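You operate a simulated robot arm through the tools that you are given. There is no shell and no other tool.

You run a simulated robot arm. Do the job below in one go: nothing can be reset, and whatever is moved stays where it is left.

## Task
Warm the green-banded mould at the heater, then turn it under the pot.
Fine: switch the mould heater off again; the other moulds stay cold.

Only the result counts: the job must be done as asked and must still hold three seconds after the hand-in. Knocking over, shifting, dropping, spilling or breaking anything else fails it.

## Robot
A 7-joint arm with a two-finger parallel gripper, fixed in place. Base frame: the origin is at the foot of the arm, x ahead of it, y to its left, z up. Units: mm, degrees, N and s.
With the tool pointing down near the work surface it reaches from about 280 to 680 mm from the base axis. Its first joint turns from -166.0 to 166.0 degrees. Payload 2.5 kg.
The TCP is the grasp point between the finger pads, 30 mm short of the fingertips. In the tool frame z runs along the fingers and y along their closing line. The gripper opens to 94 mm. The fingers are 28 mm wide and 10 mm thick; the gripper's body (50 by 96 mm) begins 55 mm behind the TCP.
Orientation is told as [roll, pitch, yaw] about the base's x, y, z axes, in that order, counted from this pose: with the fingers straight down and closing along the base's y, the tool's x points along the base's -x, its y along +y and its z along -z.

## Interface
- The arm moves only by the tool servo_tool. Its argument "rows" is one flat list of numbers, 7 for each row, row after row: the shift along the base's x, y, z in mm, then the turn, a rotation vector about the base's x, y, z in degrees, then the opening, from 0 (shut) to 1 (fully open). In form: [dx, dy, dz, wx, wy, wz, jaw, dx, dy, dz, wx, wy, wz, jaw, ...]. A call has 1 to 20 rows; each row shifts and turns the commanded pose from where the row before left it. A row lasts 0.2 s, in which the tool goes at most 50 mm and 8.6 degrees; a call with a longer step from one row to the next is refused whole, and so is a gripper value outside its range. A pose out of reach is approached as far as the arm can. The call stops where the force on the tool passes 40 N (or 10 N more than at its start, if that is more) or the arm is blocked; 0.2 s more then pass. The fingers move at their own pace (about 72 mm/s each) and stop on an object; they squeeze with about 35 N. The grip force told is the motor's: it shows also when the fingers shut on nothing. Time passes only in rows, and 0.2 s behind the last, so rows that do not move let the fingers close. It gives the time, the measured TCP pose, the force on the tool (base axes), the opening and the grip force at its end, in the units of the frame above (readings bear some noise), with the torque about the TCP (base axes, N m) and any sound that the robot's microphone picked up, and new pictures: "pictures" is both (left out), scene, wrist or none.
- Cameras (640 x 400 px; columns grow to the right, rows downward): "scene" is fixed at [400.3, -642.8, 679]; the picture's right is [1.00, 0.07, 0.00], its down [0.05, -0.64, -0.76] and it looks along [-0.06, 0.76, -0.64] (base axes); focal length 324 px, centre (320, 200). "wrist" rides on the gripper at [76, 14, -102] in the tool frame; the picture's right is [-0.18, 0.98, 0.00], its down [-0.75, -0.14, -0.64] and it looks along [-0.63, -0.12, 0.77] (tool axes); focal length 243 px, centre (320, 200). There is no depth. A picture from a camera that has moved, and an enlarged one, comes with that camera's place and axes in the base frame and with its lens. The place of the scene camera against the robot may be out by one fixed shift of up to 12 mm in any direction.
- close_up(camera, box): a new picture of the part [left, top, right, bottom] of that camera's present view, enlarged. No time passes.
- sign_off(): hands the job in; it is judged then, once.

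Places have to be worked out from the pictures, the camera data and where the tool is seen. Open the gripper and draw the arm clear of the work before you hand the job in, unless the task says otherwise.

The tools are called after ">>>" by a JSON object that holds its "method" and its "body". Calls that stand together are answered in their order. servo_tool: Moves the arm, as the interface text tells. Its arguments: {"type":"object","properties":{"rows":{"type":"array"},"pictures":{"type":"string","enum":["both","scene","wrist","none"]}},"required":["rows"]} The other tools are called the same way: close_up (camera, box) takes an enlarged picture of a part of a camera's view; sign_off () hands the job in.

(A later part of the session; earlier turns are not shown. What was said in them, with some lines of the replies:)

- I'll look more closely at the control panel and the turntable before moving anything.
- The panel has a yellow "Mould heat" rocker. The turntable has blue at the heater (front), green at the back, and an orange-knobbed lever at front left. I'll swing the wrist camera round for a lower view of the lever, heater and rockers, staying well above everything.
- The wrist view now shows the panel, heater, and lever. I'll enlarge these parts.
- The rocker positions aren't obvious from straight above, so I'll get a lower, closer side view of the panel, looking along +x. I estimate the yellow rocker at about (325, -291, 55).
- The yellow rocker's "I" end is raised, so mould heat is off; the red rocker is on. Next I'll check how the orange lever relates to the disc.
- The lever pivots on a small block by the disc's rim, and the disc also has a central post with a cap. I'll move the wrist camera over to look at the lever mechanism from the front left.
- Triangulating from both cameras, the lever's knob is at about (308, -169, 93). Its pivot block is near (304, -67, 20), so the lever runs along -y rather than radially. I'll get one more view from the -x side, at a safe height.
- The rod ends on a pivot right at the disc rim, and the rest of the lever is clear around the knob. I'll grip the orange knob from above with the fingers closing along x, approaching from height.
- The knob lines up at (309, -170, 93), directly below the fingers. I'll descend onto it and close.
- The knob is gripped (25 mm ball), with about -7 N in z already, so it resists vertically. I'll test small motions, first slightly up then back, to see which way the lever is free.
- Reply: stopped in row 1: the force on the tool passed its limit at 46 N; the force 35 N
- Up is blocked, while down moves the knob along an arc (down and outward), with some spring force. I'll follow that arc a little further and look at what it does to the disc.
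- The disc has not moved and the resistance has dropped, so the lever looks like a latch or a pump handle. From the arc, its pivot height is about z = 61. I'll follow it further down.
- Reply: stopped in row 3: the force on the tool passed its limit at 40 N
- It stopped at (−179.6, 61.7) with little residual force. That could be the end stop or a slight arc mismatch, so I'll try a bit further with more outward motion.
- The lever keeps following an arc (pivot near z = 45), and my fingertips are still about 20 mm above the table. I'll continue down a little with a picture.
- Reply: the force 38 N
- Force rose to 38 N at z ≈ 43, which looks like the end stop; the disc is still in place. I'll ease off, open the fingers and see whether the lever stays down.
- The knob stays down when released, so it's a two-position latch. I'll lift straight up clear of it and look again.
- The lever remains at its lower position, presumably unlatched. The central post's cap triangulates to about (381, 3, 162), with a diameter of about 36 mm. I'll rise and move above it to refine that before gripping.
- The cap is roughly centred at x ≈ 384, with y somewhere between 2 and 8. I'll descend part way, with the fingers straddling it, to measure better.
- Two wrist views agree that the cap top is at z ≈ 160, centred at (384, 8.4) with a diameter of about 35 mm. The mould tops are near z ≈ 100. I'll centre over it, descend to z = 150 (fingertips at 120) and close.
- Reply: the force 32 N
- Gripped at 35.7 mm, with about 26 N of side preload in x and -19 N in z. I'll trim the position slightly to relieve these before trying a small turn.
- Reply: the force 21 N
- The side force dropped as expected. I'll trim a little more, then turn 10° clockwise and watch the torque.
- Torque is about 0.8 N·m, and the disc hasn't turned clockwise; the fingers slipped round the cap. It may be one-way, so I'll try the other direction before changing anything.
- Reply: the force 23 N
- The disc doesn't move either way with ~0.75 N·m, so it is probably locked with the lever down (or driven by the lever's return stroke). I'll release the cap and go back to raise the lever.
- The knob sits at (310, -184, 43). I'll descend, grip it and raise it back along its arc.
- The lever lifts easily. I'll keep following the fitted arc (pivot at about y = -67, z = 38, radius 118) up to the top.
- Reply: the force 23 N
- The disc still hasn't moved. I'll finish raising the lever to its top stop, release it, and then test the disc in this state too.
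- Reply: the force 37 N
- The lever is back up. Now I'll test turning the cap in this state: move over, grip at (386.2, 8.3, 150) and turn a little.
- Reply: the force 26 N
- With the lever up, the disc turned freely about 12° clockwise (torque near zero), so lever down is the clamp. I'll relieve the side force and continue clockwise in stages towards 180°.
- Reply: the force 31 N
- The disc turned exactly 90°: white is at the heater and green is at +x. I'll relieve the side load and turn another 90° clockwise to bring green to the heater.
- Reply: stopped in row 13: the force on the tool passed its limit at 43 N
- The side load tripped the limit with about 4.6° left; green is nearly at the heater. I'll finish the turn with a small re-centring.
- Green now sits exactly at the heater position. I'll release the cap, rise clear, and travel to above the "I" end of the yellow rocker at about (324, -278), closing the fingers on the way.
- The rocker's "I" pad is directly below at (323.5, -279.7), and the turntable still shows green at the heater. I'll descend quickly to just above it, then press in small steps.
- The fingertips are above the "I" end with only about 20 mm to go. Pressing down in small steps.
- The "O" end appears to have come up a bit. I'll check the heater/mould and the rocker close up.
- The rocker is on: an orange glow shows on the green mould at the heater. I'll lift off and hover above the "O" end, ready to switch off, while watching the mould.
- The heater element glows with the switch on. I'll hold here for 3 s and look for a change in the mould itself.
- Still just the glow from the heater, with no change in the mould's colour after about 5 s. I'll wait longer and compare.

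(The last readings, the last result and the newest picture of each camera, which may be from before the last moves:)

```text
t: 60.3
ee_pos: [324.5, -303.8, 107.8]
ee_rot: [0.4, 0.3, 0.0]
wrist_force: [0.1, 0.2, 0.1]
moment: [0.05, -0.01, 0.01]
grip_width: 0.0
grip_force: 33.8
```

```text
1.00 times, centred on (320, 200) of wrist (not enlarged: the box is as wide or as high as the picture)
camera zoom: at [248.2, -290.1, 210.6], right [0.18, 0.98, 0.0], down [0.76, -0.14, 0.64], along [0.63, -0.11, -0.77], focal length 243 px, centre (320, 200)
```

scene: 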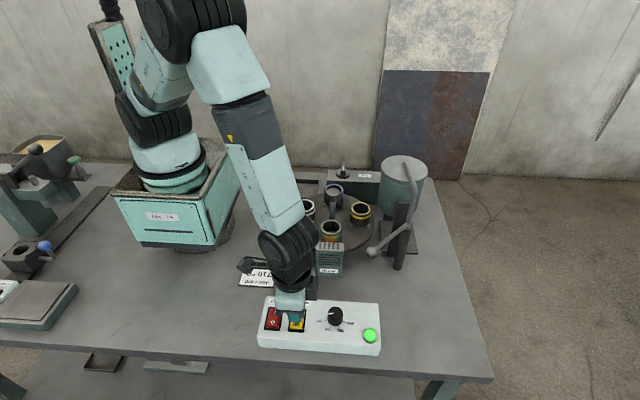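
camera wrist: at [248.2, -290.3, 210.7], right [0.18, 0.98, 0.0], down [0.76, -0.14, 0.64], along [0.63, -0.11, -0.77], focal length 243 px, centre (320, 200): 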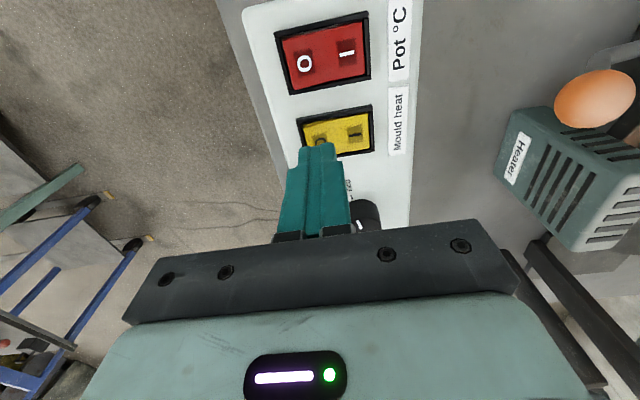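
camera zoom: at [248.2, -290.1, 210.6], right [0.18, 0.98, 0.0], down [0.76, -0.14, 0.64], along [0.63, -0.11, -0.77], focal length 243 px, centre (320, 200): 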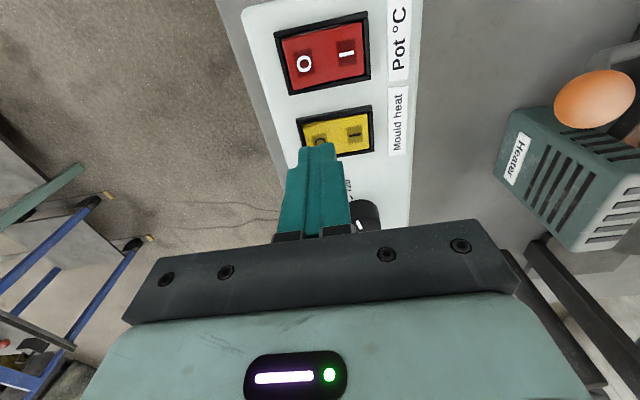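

No further visible change. I'll wait another 8 s to be safe before switching off.

>>> {"method": "servo_tool", "body": {"rows": [0, 0, 0, 0, 0, 0, 0, 0, 0, 0, 0, 0, 0, 0, 0, 0, 0, 0, 0, 0, 0, 0, 0, 0, 0, 0, 0, 0, 0, 0, 0, 0, 0, 0, 0, 0, 0, 0, 0, 0, 0, 0, 0, 0, 0, 0, 0, 0, 0, 0, 0, 0, 0, 0, 0, 0, 0, 0, 0, 0, 0, 0, 0, 0, 0, 0, 0, 0, 0, 0, 0, 0, 0, 0, 0, 0, 0, 0, 0, 0, 0, 0, 0, 0, 0, 0, 0, 0, 0, 0, 0, 0, 0, 0, 0, 0, 0, 0, 0, 0, 0, 0, 0, 0, 0, 0, 0, 0, 0, 0, 0, 0, 0, 0, 0, 0, 0, 0, 0, 0, 0, 0, 0, 0, 0, 0, 0, 0, 0, 0, 0, 0, 0, 0, 0, 0, 0, 0, 0, 0], "pictures": "none"}}

>>> {"method": "servo_tool", "body": {"rows": [0, 0, 0, 0, 0, 0, 0, 0, 0, 0, 0, 0, 0, 0, 0, 0, 0, 0, 0, 0, 0, 0, 0, 0, 0, 0, 0, 0, 0, 0, 0, 0, 0, 0, 0, 0, 0, 0, 0, 0, 0, 0, 0, 0, 0, 0, 0, 0, 0, 0, 0, 0, 0, 0, 0, 0, 0, 0, 0, 0, 0, 0, 0, 0, 0, 0, 0, 0, 0, 0, 0, 0, 0, 0, 0, 0, 0, 0, 0, 0, 0, 0, 0, 0, 0, 0, 0, 0, 0, 0, 0, 0, 0, 0, 0, 0, 0, 0, 0, 0, 0, 0, 0, 0, 0, 0, 0, 0, 0, 0, 0, 0, 0, 0, 0, 0, 0, 0, 0, 0, 0, 0, 0, 0, 0, 0, 0, 0, 0, 0, 0, 0, 0, 0, 0, 0, 0, 0, 0, 0], "pictures": "none"}}

>>> {"method": "close_up", "body": {"camera": "scene", "box": [290, 190, 380, 290]}}

```text
t: 64.5
ee_pos: [324.9, -304.5, 107.4]
ee_rot: [0.3, 0.2, 0.1]
wrist_force: [-0.1, 0.1, 0.2]
moment: [-0.02, -0.03, -0.02]
grip_width: 0.2
grip_force: 32.7
```

```text
t: 68.7
ee_pos: [324.9, -303.3, 107.2]
ee_rot: [0.3, 0.3, 0.0]
wrist_force: [0.4, -0.7, -0.2]
moment: [-0.02, 0.0, 0.03]
grip_width: 0.1
grip_force: 33.0
```

```text
4.00 times, centred on (335, 240) of scene
camera zoom: at [400.3, -642.8, 679.0], right [1.0, 0.07, 0.0], down [0.05, -0.64, -0.76], along [-0.06, 0.76, -0.64], focal length 1297 px, centre (260, 40)
```

zoom: 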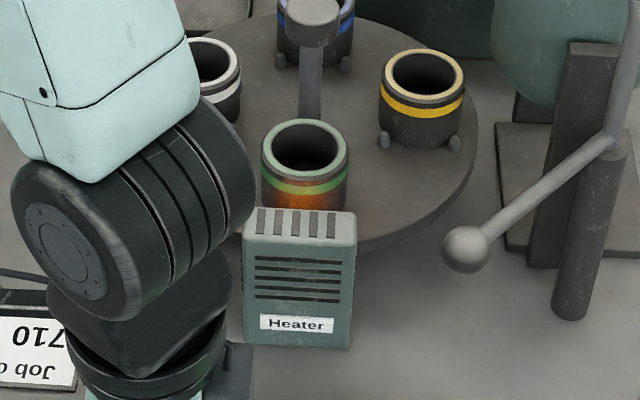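

About 17 s on, and the picture is stable. I'll now press the "O" end at (324, -304) to switch the mould heater off.

>>> {"method": "servo_tool", "body": {"rows": [0, 0, -8, 0, 0, 0, 0, 0, 0, -4, 0, 0, 0, 0, 0, 0, -3, 0, 0, 0, 0, 0, 0, -3, 0, 0, 0, 0, 0, 0, -2, 0, 0, 0, 0, 0, 0, -2, 0, 0, 0, 0, 0, 0, -2, 0, 0, 0, 0]}}

>>> {"method": "close_up", "body": {"camera": "scene", "box": [290, 190, 380, 290]}}

>>> {"method": "close_up", "body": {"camera": "scene", "box": [255, 290, 385, 360]}}

```text
t: 70.3
ee_pos: [324.0, -303.2, 84.9]
ee_rot: [0.2, 0.2, 0.0]
wrist_force: [0.3, 0.9, -1.1]
moment: [-0.01, 0.0, 0.03]
grip_width: 0.0
grip_force: 32.7
camera wrist: at [248.1, -289.9, 186.8], right [0.18, 0.98, 0.01], down [0.76, -0.14, 0.64], along [0.63, -0.11, -0.77], focal length 243 px, centre (320, 200)
```

scene: 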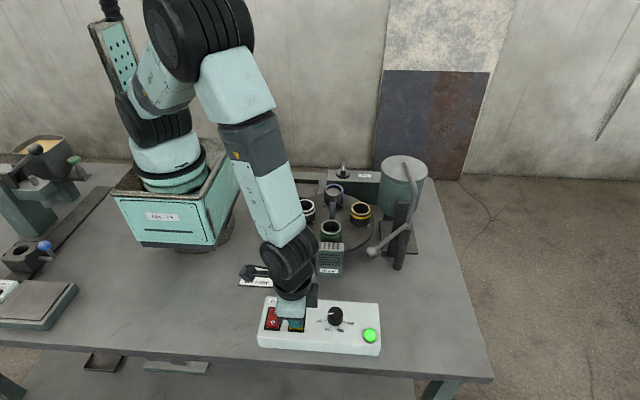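
wrist: 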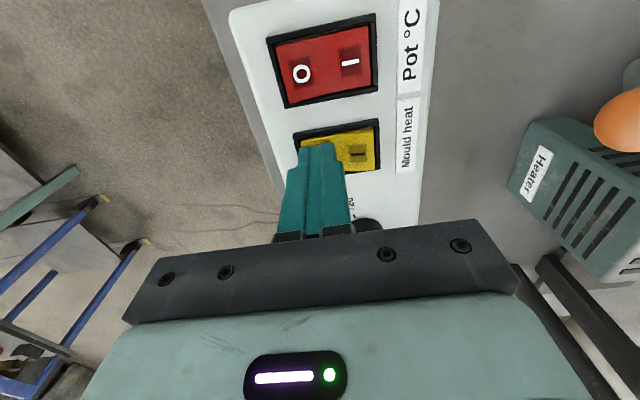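

```text
4.00 times, centred on (335, 240) of scene
camera zoom: at [400.3, -642.8, 679.0], right [1.0, 0.07, 0.0], down [0.05, -0.64, -0.76], along [-0.06, 0.76, -0.64], focal length 1297 px, centre (260, 40)
```

zoom: 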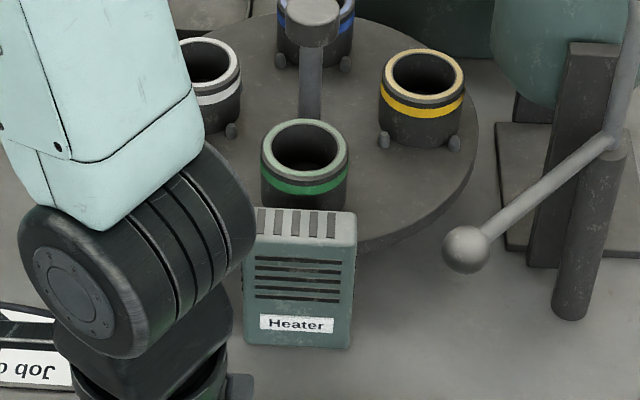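

```text
4.92 times, centred on (320, 325) of scene
camera zoom: at [400.3, -642.8, 679.0], right [1.0, 0.07, 0.0], down [0.05, -0.64, -0.76], along [-0.06, 0.76, -0.64], focal length 1596 px, centre (320, -415)
```

zoom: 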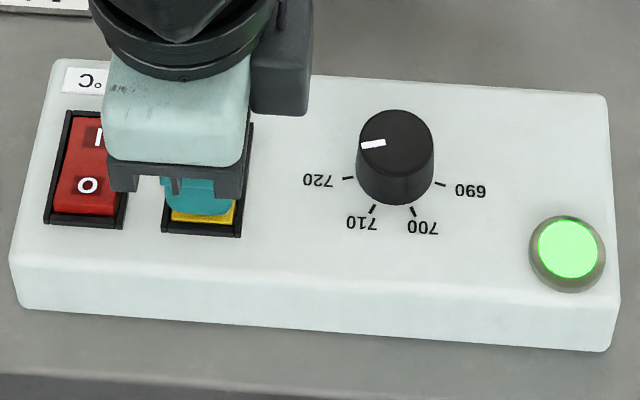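

The glow went out: the heater is off. I'll lift off and check the mould and rocker closely for signs that it was warmed.

>>> {"method": "servo_tool", "body": {"rows": [0, 0, 30, 0, 0, 0, 0, 0, 0, 40, 0, 0, 0, 0, 0, -10, 40, 0, 0, 0, 0, 0, 0, 30, 0, 0, 0, 0]}}

>>> {"method": "close_up", "body": {"camera": "scene", "box": [310, 205, 355, 245]}}

>>> {"method": "close_up", "body": {"camera": "scene", "box": [340, 190, 385, 230]}}

>>> {"method": "close_up", "body": {"camera": "wrist", "box": [220, 0, 640, 240]}}

```text
t: 71.3
ee_pos: [324.0, -314.6, 222.7]
ee_rot: [0.4, 0.3, 0.0]
wrist_force: [0.3, 0.6, 0.4]
moment: [0.01, 0.0, -0.01]
grip_width: 0.1
grip_force: 33.5
camera wrist: at [248.3, -299.8, 326.2], right [0.18, 0.98, 0.01], down [0.76, -0.15, 0.64], along [0.63, -0.11, -0.77], focal length 243 px, centre (320, 200)
```

scene: 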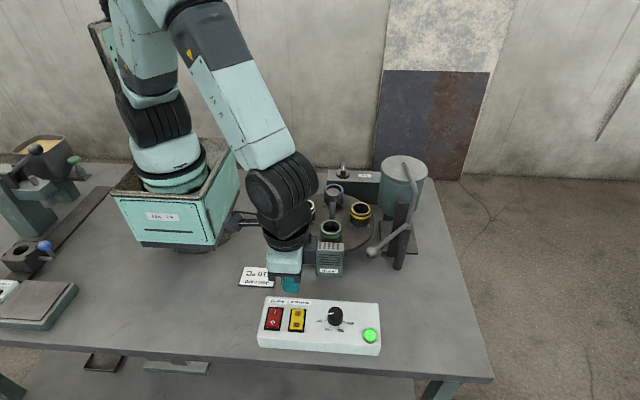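
wrist: 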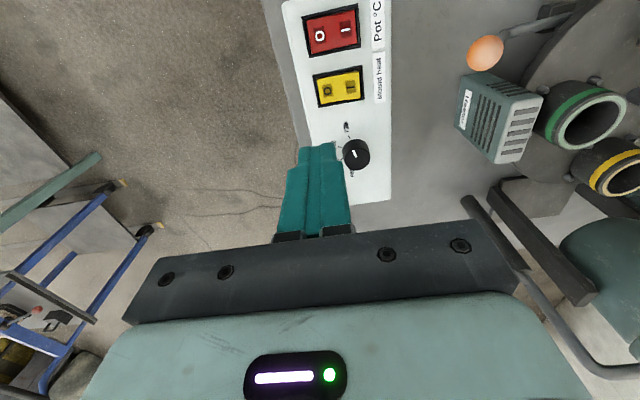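

```text
10.00 times, centred on (332, 225) of scene
camera zoom: at [400.3, -642.8, 679.0], right [1.0, 0.07, 0.0], down [0.05, -0.64, -0.76], along [-0.06, 0.76, -0.64], focal length 3243 px, centre (195, -50)
```

zoom: 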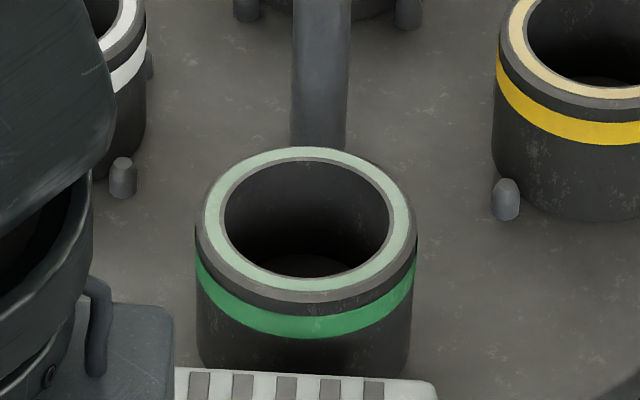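

```text
10.00 times, centred on (362, 210) of scene
camera zoom: at [400.3, -642.8, 679.0], right [1.0, 0.07, 0.0], down [0.05, -0.64, -0.76], along [-0.06, 0.76, -0.64], focal length 3243 px, centre (-105, 100)
```

zoom: 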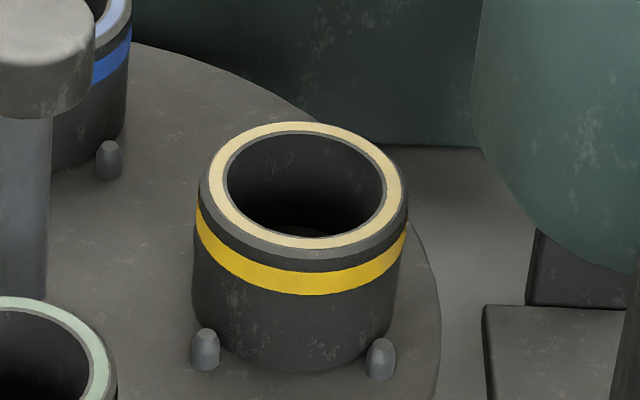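

```text
1.52 times, centred on (430, 120) of wrist
camera zoom: at [248.3, -299.8, 326.2], right [0.18, 0.98, 0.01], down [0.76, -0.15, 0.64], along [0.63, -0.11, -0.77], focal length 370 px, centre (152, 322)
```

zoom: 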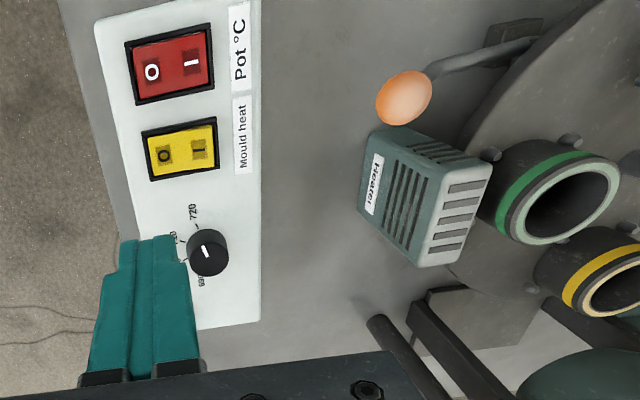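

The rocker looks off, with its "I" end raised, and everything else is unchanged. Now I'll return to the cap, centred at about (385, 10.5), and grip it with yaw 0.

>>> {"method": "servo_tool", "body": {"rows": [0, 0, 42, 0, 0, 0, 0.4, 6.1, 32.5, 0, 0, 0, 0, 0.8, 6.1, 32.5, 0, 0, 0, 0, 0.8, 6.1, 32.5, 0, 0, 0, 0, 0.8, 6.1, 32.5, 0, 0, 0, 0, 0.8, 6.1, 32.5, 0, 0, 0, 0, 0.8, 6.1, 32.5, 0, 0, 0, 0, 0.8, 6.1, 32.5, 0, 0, 0, 0, 0.8, 6.1, 32.5, 0, 0, 0, 0, 0.8, 6.1, 32.5, 0, 0, 0, 0, 0.8, 6.1, 32.5, 0, 0, 0, 0, 0.8, 0, 0, -30, 0, 0, 0, 0.8, 0, 0, 0, 0, 0, 0, 0.8]}}

>>> {"method": "close_up", "body": {"camera": "wrist", "box": [0, 0, 400, 250]}}

>>> {"method": "close_up", "body": {"camera": "scene", "box": [255, 290, 385, 360]}}

```text
t: 74.1
ee_pos: [387.3, 9.8, 235.8]
ee_rot: [0.3, 0.2, 0.0]
wrist_force: [-0.7, -0.1, 0.0]
moment: [0.0, 0.02, 0.0]
grip_width: 75.1
grip_force: 0.0
camera wrist: at [310.3, 25.1, 338.9], right [0.18, 0.98, 0.01], down [0.76, -0.14, 0.64], along [0.63, -0.11, -0.77], focal length 243 px, centre (320, 200)
```

scene: 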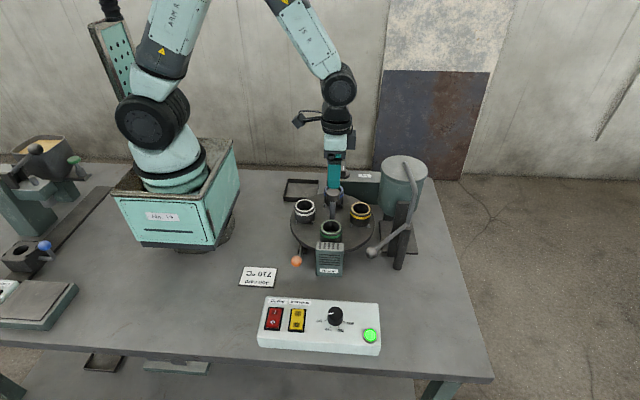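
wrist: 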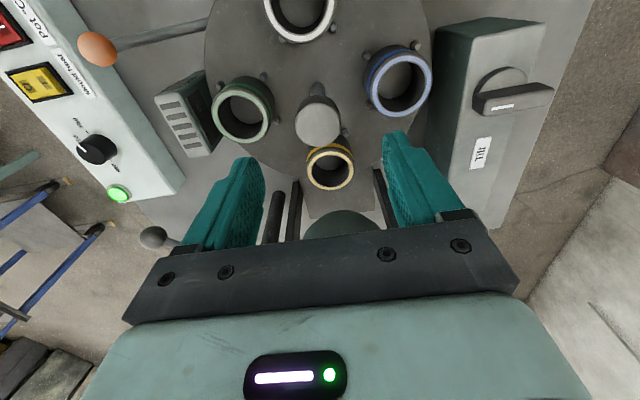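

```text
1.60 times, centred on (200, 125) of wrist
camera zoom: at [310.3, 25.1, 338.9], right [0.18, 0.98, 0.01], down [0.76, -0.14, 0.64], along [0.63, -0.11, -0.77], focal length 388 px, centre (512, 320)
```

zoom: 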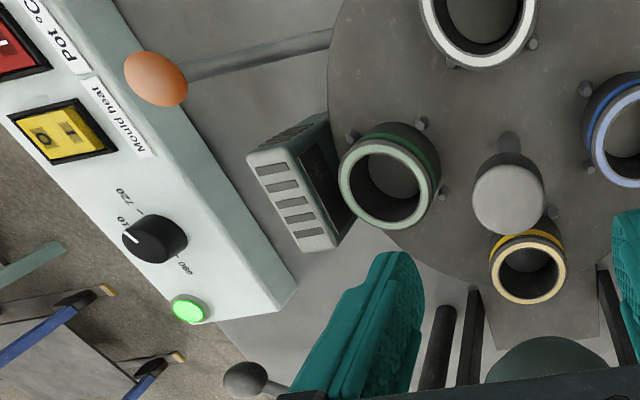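

```text
4.92 times, centred on (320, 325) of scene
camera zoom: at [400.3, -642.8, 679.0], right [1.0, 0.07, 0.0], down [0.05, -0.64, -0.76], along [-0.06, 0.76, -0.64], focal length 1596 px, centre (320, -415)
```

zoom: 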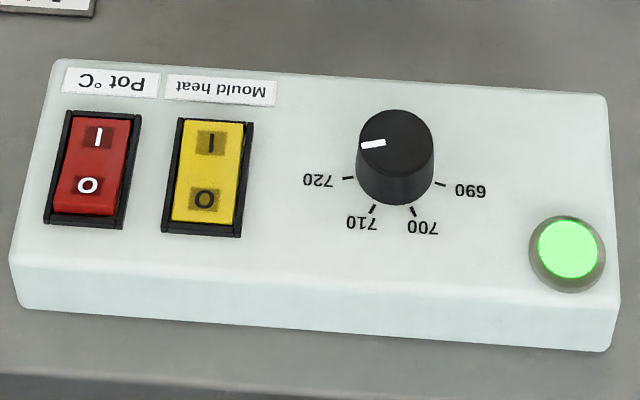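

The rocker is confirmed off and green is still at the heater. I'll descend onto the cap and grip it.

>>> {"method": "servo_tool", "body": {"rows": [-1, 0.5, -40, 0, 0, 0, 0.8, 0, 0, -40, 0, 0, 0, 0.8, 0, 0, -6, 0, 0, 0, 0.8, 0, 0, 0, 0, 0, 0, 0.4, 0, 0, 0, 0, 0, 0, 0, 0, 0, 0, 0, 0, 0, 0, 0, 0, 0, 0, 0, 0, 0], "pictures": "none"}}

```text
t: 75.7
ee_pos: [385.3, 10.4, 148.7]
ee_rot: [0.2, 0.1, -0.1]
wrist_force: [1.0, -15.0, -8.3]
moment: [-0.14, -0.51, 0.0]
grip_width: 35.6
grip_force: 45.5
```

Gripped at 35.6 mm, with a small y preload. I'll trim it and turn counter-clockwise in two stages, 45° each.

>>> {"method": "servo_tool", "body": {"rows": [0, -1.2, 0, 0, 0, 0, 0, 0, 0, 0, 0, 0, 6, 0, 0, 0, 0, 0, 0, 6.5, 0, 0, 0, 0, 0, 0, 6.5, 0, 0, 0, 0, 0, 0, 6.5, 0, 0, 0, 0, 0, 0, 6.5, 0, 0, 0, 0, 0, 0, 6.5, 0, 0, 0, 0, 0, 0, 6.5, 0], "pictures": "scene"}}

```text
t: 77.5
ee_pos: [385.7, 10.6, 149.1]
ee_rot: [0.2, -0.1, 45.1]
wrist_force: [19.2, -2.8, -14.0]
moment: [0.58, -0.88, -0.03]
grip_width: 35.8
grip_force: 44.6
```

scene: 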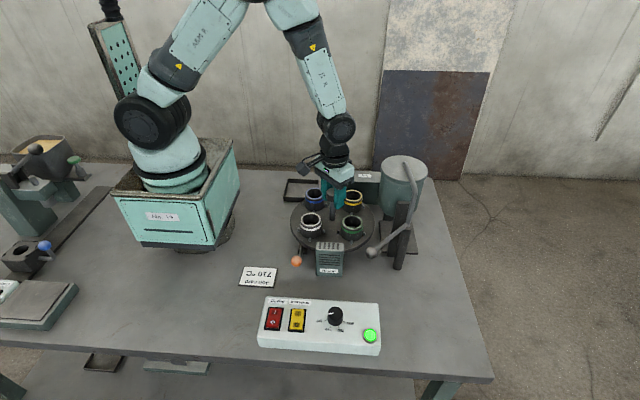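

The disc is following at 45° with modest forces. I'll trim x and finish the remaining 45°.

>>> {"method": "servo_tool", "body": {"rows": [1.2, 0, 0, 0, 0, 0, 0, 0, 0, 0, 0, 0, 6, 0, 0, 0, 0, 0, 0, 6.5, 0, 0, 0, 0, 0, 0, 6.5, 0, 0, 0, 0, 0, 0, 6.5, 0, 0, 0, 0, 0, 0, 6.5, 0, 0, 0, 0, 0, 0, 6.5, 0, 0, 0, 0, 0, 0, 6.5, 0, 0, 0, 0, 0, 0, 0, 0]}}

>>> {"method": "close_up", "body": {"camera": "scene", "box": [260, 180, 380, 290]}}

>>> {"method": "close_up", "body": {"camera": "scene", "box": [335, 185, 405, 235]}}

```text
t: 79.5
ee_pos: [383.8, 10.0, 149.6]
ee_rot: [0.3, 0.2, 90.2]
wrist_force: [0.2, 6.5, 7.0]
moment: [0.3, -0.06, 0.08]
grip_width: 35.7
grip_force: 45.2
camera wrist: at [371.3, -65.3, 252.6], right [-0.98, 0.18, 0.01], down [0.14, 0.76, 0.64], along [0.11, 0.63, -0.77], focal length 243 px, centre (320, 200)
```

scene: 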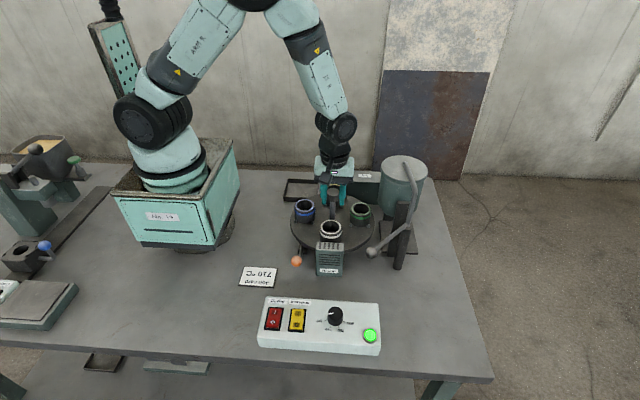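
wrist: 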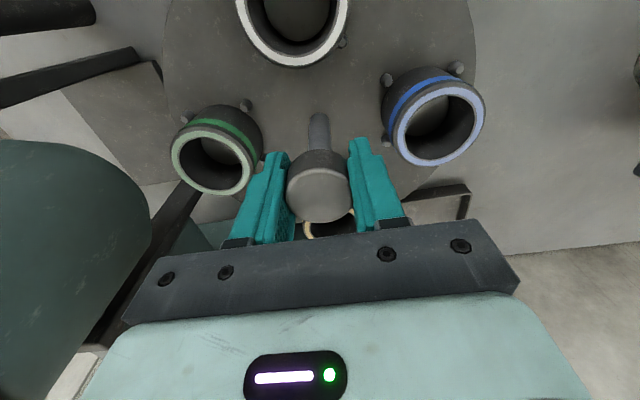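

```text
3.64 times, centred on (320, 235) of scene
camera zoom: at [400.3, -642.8, 679.0], right [1.0, 0.07, 0.0], down [0.05, -0.64, -0.76], along [-0.06, 0.76, -0.64], focal length 1179 px, centre (320, 73)
```

zoom: 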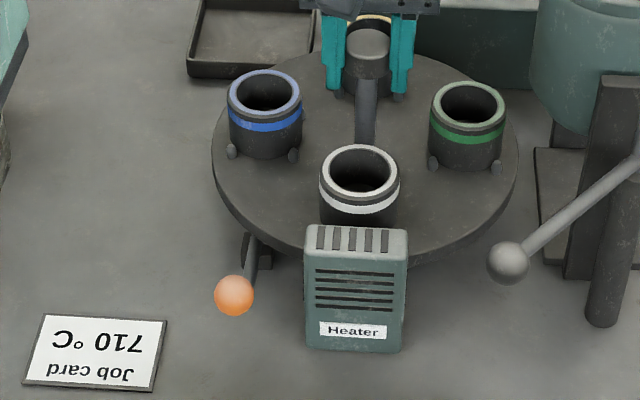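

```text
8.00 times, centred on (370, 210) of scene
camera zoom: at [400.3, -642.8, 679.0], right [1.0, 0.07, 0.0], down [0.05, -0.64, -0.76], along [-0.06, 0.76, -0.64], focal length 2594 px, centre (-80, 120)
```

zoom: 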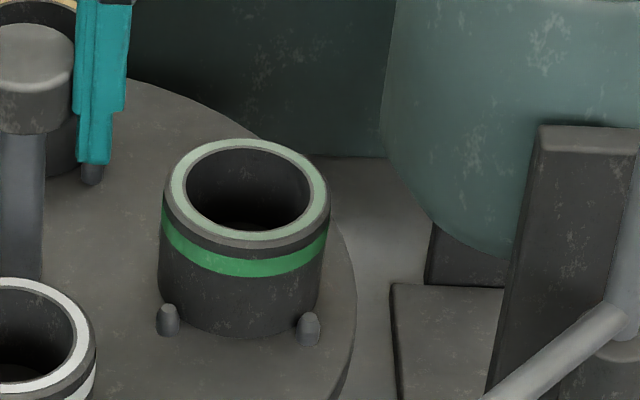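

Green is now at the pot position, with all moulds back on their stations. I'll compare the green mould's appearance with a cold one before releasing.

>>> {"method": "close_up", "body": {"camera": "scene", "box": [285, 190, 325, 230]}}

>>> {"method": "close_up", "body": {"camera": "scene", "box": [340, 190, 380, 230]}}

>>> {"method": "close_up", "body": {"camera": "wrist", "box": [150, 60, 290, 220]}}

>>> {"method": "close_up", "body": {"camera": "wrist", "box": [360, 40, 500, 200]}}

```text
10.00 times, centred on (305, 210) of scene
camera zoom: at [400.3, -642.8, 679.0], right [1.0, 0.07, 0.0], down [0.05, -0.64, -0.76], along [-0.06, 0.76, -0.64], focal length 3243 px, centre (470, 100)
```

zoom: 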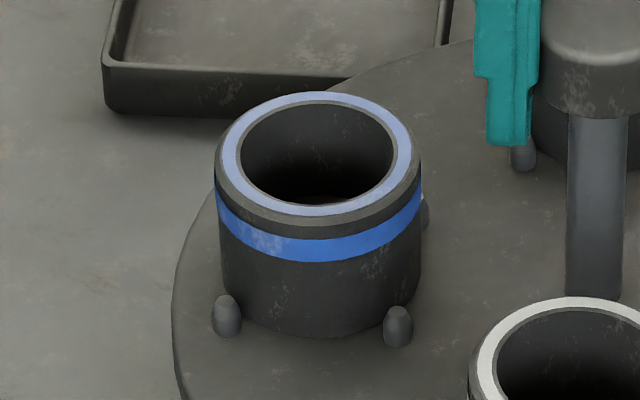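

```text
10.00 times, centred on (360, 210) of scene
camera zoom: at [400.3, -642.8, 679.0], right [1.0, 0.07, 0.0], down [0.05, -0.64, -0.76], along [-0.06, 0.76, -0.64], focal length 3243 px, centre (-80, 100)
```

zoom: 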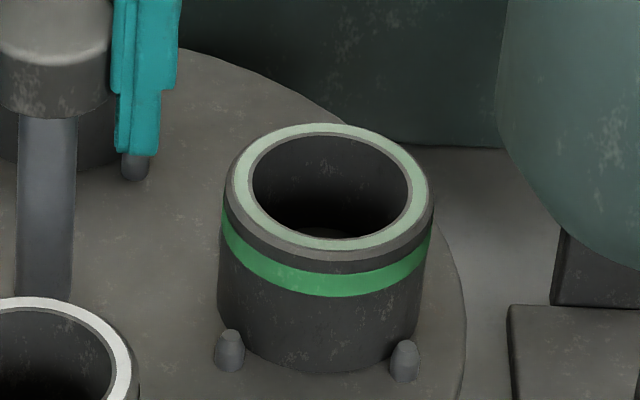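

```text
2.50 times, centred on (220, 140) of wrist
camera zoom: at [371.3, -65.3, 252.6], right [-0.98, 0.18, 0.01], down [0.14, 0.76, 0.64], along [0.11, 0.63, -0.77], focal length 606 px, centre (570, 350)
```

zoom: 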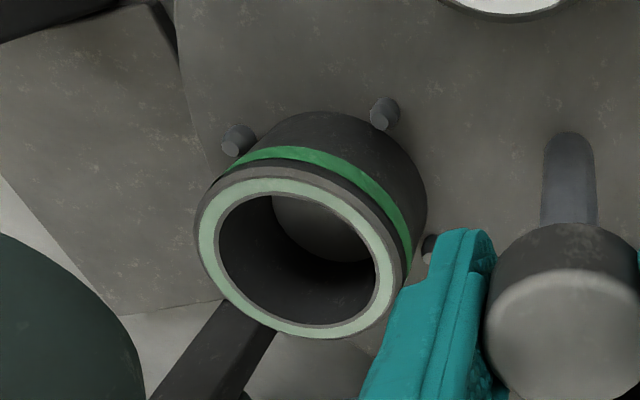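

```text
2.50 times, centred on (430, 120) of wrist
camera zoom: at [371.3, -65.3, 252.6], right [-0.98, 0.18, 0.01], down [0.14, 0.76, 0.64], along [0.11, 0.63, -0.77], focal length 606 px, centre (45, 400)
```

zoom: 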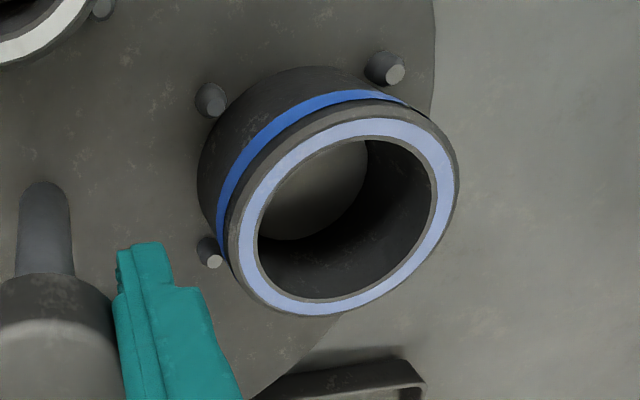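

The green mould's rim and walls look slightly browner than the cold blue mould, which fits with it having been warmed. The heater is off. I'll release the cap, rise and retreat clear.

>>> {"method": "servo_tool", "body": {"rows": [0, 0, 0, 0, 0, 0, 0.4, 0, 0, 0, 0, 0, 0, 0.8, 0, 0, 0, 0, 0, 0, 0.8, 0, 0, 40, 0, 0, 0, 0.8, 0, 0, 40, 0, 0, 0, 0.8, 0, 0, 45, 0, 0, 0, 0.8, 0, 0, 45, 0, 0, 0, 1, -5, -25, 40, 0, 0, 0, 1, -5, -30, 40, 0, 0, 0, 1, -5, -35, 20, 0, 0, 0, 1, -5, -35, 0, 0, 0, 0, 1, -5, -35, 0, 0, 0, 0, 1, 0, 0, 0, 0, 0, 0, 1, 0, 0, 0, 0, 0, 0, 1]}}

>>> {"method": "close_up", "body": {"camera": "scene", "box": [260, 170, 430, 290]}}

>>> {"method": "close_up", "body": {"camera": "scene", "box": [255, 290, 385, 360]}}

```text
refused: row 9 steps farther than a row can; nothing moved
```

```text
3.33 times, centred on (345, 230) of scene
camera zoom: at [400.3, -642.8, 679.0], right [1.0, 0.07, 0.0], down [0.05, -0.64, -0.76], along [-0.06, 0.76, -0.64], focal length 1081 px, centre (237, 100)
```

zoom: 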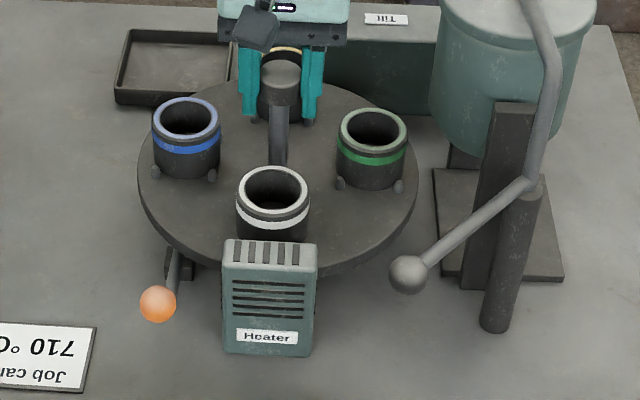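

```text
4.92 times, centred on (320, 325) of scene
camera zoom: at [400.3, -642.8, 679.0], right [1.0, 0.07, 0.0], down [0.05, -0.64, -0.76], along [-0.06, 0.76, -0.64], focal length 1596 px, centre (320, -415)
```

zoom: 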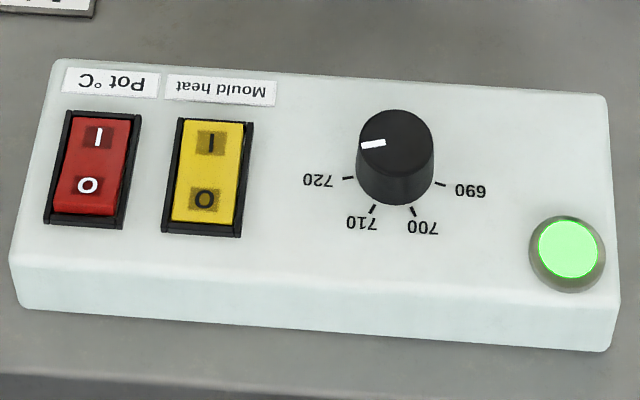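

That call was refused because one row was too long, and nothing moved. The pictures show green at the pot position and the rocker off, so I'll redo the release and retreat with shorter steps.

>>> {"method": "servo_tool", "body": {"rows": [0, 0, 0, 0, 0, 0, 0.4, 0, 0, 0, 0, 0, 0, 0.8, 0, 0, 0, 0, 0, 0, 0.8, 0, 0, 40, 0, 0, 0, 0.8, 0, 0, 40, 0, 0, 0, 0.8, 0, 0, 40, 0, 0, 0, 0.8, 0, 0, 40, 0, 0, 0, 1, -5, -25, 30, 0, 0, 0, 1, -5, -30, 30, 0, 0, 0, 1, -5, -35, 20, 0, 0, 0, 1, -5, -35, 0, 0, 0, 0, 1, -5, -35, 0, 0, 0, 0, 1, 0, 0, 0, 0, 0, 0, 1, 0, 0, 0, 0, 0, 0, 1]}}

>>> {"method": "close_up", "body": {"camera": "scene", "box": [260, 170, 430, 290]}}

>>> {"method": "close_up", "body": {"camera": "wrist", "box": [0, 0, 640, 400]}}

```text
t: 82.5
ee_pos: [359.5, -150.2, 390.4]
ee_rot: [0.3, 0.2, 90.0]
wrist_force: [-0.7, -0.1, -0.3]
moment: [-0.02, -0.01, -0.04]
grip_width: 94.2
grip_force: 0.1
camera wrist: at [346.2, -225.4, 493.1], right [-0.98, 0.18, 0.01], down [0.14, 0.76, 0.64], along [0.11, 0.63, -0.77], focal length 243 px, centre (320, 200)
```

scene: 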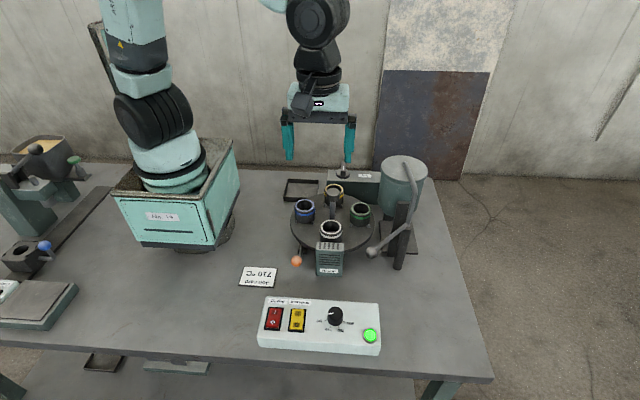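
wrist: 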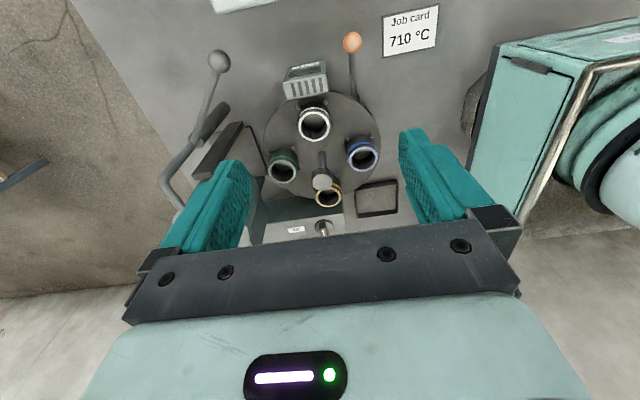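

```text
3.33 times, centred on (345, 230) of scene
camera zoom: at [400.3, -642.8, 679.0], right [1.0, 0.07, 0.0], down [0.05, -0.64, -0.76], along [-0.06, 0.76, -0.64], focal length 1081 px, centre (237, 100)
```

zoom: 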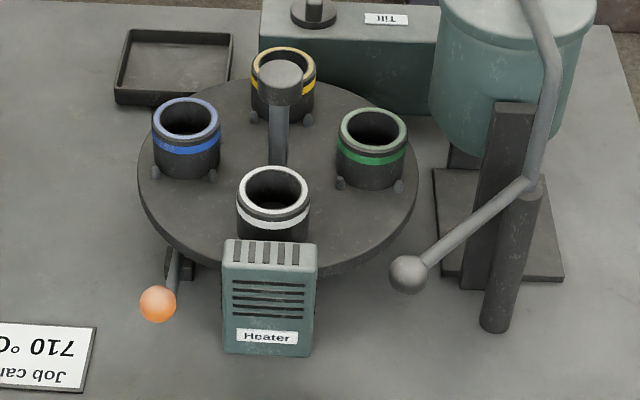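

```text
1.00 times, centred on (320, 200) of wrist (not enlarged: the box is as wide or as high as the picture)
camera zoom: at [346.2, -225.4, 493.1], right [-0.98, 0.18, 0.01], down [0.14, 0.76, 0.64], along [0.11, 0.63, -0.77], focal length 243 px, centre (320, 200)
```

zoom: 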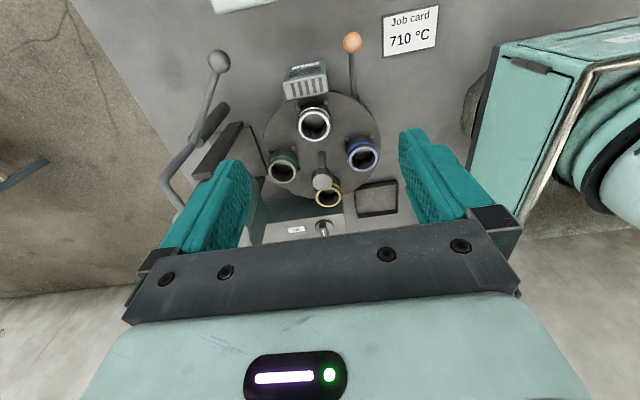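

Green is at the pot station and the other moulds are on their stations. The mould heater is off, the lever is back where it started, and the arm is clear with the gripper open. I'm handing in.

>>> {"method": "sign_off", "body": {}}

```text
The job is handed in.
```

The green-banded mould was heated at the heater for about 18 seconds and now sits at the pot position. I couldn't confirm how warm it got, because nothing on the bench shows a mould's temperature. Its rim and walls looked slightly browner than a cold mould, which is the only sign I had.

- **Mould heater:** the switch is back at off, and the glow went out when I pressed it. The heater was on only while the green mould stood at it, so the other three were never heated.
- **Turntable:** all four moulds are on their stations, with white now in front of the switched-off heater.
- **Orange lever:** it clamps the turntable when down. I moved it down once while working that out, then put it back up as I found it, so the turntable is unclamped.
- **Everything else:** I didn't touch the pot, its dial or its switch. The arm is clear with the gripper open.
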